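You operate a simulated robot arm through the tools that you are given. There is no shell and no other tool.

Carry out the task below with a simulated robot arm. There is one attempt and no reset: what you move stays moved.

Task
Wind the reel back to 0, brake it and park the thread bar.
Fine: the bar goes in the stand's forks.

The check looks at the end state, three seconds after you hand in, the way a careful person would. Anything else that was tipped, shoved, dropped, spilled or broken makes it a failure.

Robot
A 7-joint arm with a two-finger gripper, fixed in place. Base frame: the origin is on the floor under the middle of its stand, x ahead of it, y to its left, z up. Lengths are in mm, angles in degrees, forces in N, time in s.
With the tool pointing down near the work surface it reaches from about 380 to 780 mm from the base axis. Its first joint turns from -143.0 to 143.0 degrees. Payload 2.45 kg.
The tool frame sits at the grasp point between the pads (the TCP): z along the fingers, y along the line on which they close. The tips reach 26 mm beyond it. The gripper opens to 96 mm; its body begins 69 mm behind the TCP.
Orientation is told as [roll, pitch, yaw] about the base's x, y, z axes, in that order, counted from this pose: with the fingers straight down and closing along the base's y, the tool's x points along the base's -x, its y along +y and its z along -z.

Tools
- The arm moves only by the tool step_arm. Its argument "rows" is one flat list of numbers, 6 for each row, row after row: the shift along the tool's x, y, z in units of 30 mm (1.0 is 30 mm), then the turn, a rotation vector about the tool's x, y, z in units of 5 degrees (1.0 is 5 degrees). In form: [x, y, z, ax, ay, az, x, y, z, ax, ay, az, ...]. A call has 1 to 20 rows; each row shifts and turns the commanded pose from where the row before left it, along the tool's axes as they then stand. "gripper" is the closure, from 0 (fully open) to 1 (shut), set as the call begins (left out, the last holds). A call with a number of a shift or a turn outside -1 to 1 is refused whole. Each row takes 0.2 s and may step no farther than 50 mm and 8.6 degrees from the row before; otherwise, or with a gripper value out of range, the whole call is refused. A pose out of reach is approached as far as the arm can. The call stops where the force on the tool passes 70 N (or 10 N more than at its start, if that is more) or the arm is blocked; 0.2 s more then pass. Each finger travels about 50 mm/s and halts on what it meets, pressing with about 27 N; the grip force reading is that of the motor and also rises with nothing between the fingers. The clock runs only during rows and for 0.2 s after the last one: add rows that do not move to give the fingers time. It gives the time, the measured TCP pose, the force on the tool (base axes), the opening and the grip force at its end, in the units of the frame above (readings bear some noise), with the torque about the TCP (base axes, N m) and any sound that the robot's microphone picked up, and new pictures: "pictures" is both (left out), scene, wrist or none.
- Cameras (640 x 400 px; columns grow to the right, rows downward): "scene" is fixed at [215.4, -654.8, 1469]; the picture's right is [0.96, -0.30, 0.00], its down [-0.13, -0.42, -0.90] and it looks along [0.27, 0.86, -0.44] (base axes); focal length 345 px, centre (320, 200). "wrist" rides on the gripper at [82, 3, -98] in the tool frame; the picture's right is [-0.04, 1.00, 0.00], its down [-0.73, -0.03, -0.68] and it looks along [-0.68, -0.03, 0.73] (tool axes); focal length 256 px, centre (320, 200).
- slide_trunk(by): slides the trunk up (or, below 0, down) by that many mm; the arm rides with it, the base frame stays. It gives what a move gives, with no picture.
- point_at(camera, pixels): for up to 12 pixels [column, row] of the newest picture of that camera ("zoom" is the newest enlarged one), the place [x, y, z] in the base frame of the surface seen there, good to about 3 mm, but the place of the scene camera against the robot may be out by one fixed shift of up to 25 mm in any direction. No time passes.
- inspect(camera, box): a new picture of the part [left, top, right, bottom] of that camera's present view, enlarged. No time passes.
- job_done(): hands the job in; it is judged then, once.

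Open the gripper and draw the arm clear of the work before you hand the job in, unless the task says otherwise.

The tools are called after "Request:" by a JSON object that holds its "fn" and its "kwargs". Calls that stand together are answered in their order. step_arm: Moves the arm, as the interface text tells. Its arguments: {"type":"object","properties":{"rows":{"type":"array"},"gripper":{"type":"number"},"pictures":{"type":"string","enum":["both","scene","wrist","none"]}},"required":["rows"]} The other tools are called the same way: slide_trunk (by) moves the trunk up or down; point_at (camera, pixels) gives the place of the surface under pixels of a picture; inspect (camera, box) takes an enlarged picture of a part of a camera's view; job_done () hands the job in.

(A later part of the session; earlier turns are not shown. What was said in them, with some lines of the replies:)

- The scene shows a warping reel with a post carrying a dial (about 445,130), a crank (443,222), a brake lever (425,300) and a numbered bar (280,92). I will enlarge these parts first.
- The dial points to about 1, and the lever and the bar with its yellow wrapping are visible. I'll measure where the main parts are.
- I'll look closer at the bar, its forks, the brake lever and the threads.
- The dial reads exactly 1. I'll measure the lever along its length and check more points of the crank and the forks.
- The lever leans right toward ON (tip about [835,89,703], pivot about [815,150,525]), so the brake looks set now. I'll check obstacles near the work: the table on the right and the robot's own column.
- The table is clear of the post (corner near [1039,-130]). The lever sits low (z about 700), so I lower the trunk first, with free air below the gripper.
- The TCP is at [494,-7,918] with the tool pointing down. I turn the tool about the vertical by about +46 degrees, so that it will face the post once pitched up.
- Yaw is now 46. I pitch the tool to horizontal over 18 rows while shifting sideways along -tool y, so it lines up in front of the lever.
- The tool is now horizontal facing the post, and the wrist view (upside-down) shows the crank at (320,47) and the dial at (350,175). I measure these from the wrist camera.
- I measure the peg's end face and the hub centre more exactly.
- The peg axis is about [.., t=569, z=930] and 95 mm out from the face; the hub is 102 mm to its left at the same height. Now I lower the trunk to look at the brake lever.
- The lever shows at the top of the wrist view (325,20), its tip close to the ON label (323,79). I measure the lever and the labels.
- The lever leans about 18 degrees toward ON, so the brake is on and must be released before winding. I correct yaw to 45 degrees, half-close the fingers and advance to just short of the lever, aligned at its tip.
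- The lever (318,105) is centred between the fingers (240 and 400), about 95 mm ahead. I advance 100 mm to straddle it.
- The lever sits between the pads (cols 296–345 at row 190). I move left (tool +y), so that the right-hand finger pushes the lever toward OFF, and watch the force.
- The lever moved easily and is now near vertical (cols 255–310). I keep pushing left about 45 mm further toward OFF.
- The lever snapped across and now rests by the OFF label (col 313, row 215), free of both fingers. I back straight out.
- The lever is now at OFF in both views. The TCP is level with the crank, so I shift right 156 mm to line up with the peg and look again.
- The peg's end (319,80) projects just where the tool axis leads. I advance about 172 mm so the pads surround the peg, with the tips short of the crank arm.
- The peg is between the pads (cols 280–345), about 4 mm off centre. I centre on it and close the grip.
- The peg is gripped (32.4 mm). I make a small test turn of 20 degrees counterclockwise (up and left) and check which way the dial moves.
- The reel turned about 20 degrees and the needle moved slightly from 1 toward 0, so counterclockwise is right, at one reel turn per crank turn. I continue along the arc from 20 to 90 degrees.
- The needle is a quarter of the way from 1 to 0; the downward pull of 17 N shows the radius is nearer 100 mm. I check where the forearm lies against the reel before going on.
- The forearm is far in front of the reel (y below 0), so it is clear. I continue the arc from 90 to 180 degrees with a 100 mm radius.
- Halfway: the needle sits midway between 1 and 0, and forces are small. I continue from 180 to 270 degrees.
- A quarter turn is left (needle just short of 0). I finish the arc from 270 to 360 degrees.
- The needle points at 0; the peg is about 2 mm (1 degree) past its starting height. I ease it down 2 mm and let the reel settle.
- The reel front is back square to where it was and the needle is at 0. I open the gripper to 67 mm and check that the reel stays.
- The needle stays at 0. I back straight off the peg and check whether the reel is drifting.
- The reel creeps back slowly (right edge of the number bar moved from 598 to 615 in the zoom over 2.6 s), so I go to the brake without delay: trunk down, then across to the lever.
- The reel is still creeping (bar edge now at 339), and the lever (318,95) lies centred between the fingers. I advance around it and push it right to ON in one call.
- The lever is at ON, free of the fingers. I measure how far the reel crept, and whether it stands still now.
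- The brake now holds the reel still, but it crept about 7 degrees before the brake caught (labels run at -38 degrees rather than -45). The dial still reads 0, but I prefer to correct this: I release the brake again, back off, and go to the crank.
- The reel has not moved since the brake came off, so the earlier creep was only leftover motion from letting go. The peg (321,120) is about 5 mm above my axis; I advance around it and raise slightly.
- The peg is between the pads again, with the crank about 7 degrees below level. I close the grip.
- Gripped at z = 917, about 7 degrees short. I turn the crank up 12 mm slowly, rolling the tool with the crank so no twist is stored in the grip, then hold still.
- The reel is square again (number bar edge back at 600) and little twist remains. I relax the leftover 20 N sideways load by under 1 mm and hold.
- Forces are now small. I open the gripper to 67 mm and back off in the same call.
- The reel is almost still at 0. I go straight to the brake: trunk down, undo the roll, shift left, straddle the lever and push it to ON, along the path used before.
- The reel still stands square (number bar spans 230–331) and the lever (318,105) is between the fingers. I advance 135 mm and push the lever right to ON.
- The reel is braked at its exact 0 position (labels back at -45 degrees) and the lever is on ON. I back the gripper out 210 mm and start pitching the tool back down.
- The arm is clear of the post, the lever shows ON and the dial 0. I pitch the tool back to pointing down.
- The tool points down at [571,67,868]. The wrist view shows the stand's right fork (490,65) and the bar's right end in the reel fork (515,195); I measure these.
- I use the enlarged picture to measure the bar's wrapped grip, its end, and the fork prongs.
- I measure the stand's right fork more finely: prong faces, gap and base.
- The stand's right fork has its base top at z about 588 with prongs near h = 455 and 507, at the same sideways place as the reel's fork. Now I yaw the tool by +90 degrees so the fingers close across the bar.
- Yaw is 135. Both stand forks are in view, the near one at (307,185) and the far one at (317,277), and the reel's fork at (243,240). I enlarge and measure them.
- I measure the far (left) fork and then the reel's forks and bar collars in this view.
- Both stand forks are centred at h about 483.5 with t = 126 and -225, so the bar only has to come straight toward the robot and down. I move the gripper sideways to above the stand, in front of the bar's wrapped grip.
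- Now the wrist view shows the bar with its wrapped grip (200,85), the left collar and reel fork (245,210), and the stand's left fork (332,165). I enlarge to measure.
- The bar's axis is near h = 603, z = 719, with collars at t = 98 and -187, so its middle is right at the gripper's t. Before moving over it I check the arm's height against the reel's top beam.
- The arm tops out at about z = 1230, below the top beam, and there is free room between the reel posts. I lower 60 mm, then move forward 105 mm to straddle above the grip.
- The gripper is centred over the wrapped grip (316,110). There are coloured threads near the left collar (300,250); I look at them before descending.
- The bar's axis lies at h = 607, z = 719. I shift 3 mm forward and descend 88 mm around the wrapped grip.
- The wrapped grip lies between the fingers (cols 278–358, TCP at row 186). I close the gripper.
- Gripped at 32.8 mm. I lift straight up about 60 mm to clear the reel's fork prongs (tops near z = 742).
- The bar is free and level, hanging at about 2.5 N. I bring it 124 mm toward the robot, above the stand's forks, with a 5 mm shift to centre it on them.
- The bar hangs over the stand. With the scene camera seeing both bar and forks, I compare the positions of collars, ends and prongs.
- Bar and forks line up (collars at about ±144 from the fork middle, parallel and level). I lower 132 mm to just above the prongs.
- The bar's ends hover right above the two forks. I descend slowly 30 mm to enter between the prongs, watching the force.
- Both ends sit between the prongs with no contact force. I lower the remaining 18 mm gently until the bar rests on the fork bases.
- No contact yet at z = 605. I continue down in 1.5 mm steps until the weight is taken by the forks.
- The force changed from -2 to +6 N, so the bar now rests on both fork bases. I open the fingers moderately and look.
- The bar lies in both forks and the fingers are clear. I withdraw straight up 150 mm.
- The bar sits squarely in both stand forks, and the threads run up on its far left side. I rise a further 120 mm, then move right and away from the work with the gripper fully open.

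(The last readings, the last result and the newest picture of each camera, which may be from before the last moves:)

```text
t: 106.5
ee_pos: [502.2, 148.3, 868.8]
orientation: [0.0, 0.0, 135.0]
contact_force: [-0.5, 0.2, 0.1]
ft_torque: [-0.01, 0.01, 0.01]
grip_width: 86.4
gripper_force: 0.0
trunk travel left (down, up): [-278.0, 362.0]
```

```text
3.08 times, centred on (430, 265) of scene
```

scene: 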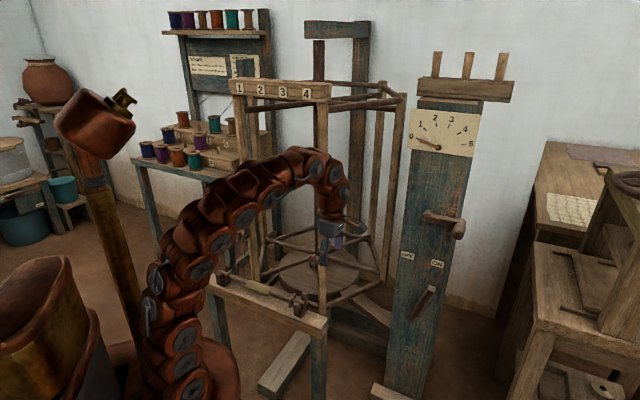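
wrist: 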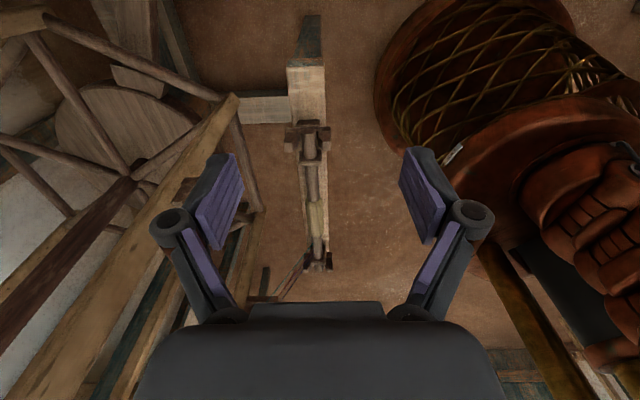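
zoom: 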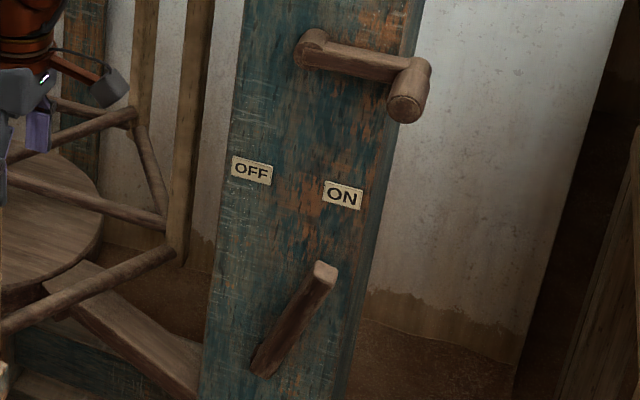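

The dial reads 0, the lever is on ON and the bar rests in both forks. I move a little further clear with the gripper fully open and check once more.

Request:
{"fn": "step_arm", "kwargs": {"rows": [1, 0.3, -0.3, 0, 0, 0, 1, 0.3, -0.3, 0, 0, 0, 1, 0.3, -0.3, 0, 0, 0, 1, 0.3, -0.3, 0, 0, 0, 0, 0, 0, 0, 0, 0, 0, 0, 0, 0, 0, 0], "gripper": 0}}

Request:
{"fn": "inspect", "kwargs": {"camera": "wrist", "box": [260, 130, 370, 300]}}

Request:
{"fn": "inspect", "kwargs": {"camera": "scene", "box": [190, 60, 420, 330]}}

```text
t: 107.9
ee_pos: [561.4, 37.1, 905.2]
orientation: [0.0, 0.0, 135.0]
contact_force: [0.8, 0.3, -0.4]
ft_torque: [0.01, 0.01, -0.02]
grip_width: 95.9
gripper_force: 0.0
trunk travel left (down, up): [-278.0, 362.0]
```

scene: 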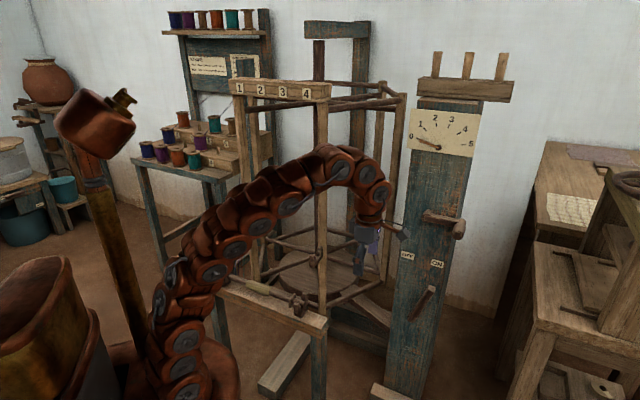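
wrist: 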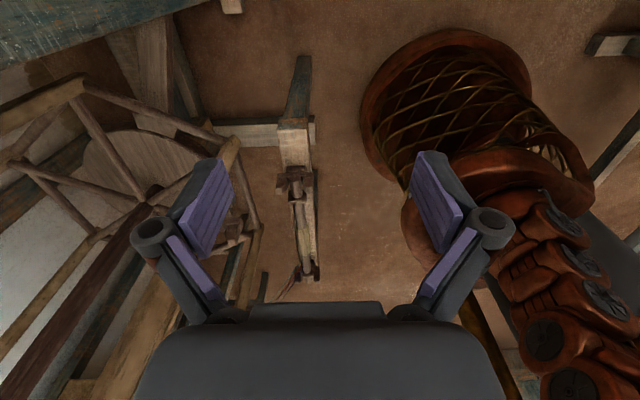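

```text
2.35 times, centred on (315, 215) of wrist
```

zoom: 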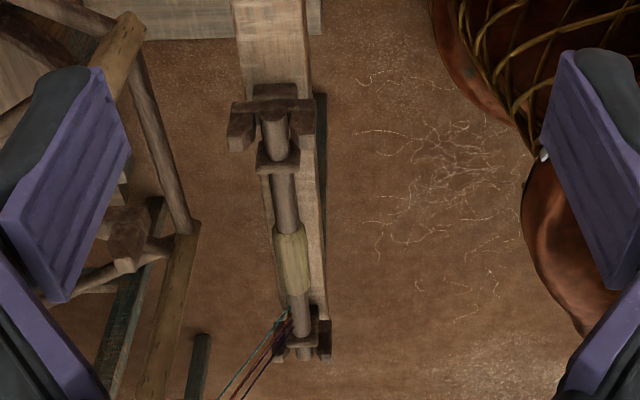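

```text
1.48 times, centred on (305, 195) of scene
```

zoom: 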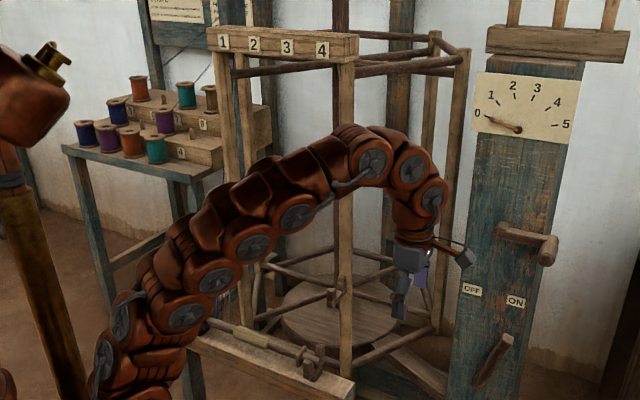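

The final views show the needle at 0, the lever at ON, the bar lying in both stand forks, and the arm clear with the gripper open at 96 mm. I hand the job in.

Request:
{"fn": "job_done", "kwargs": {}}

```text
The job is handed in.
```

The reel is wound back to 0, the brake is on, and the thread bar is parked in the stand's two forks.

- **Reel:** I turned the crank one full turn and the dial needle points at 0. On the first try the reel crept back about 7 degrees before the brake caught. I released the brake, reset the crank and braked it again; the reel was then square to its starting position.
- **Brake:** The lever was already at ON at the start, so I moved it to OFF to wind and back to ON afterwards. The reel has held still since.
- **Thread bar:** It rests on both fork bases, with its collars just inside the forks. The threads are still tied to its left end.
- **Arm:** The gripper is open and drawn clear of the work. I did not see anything else moved or knocked over.
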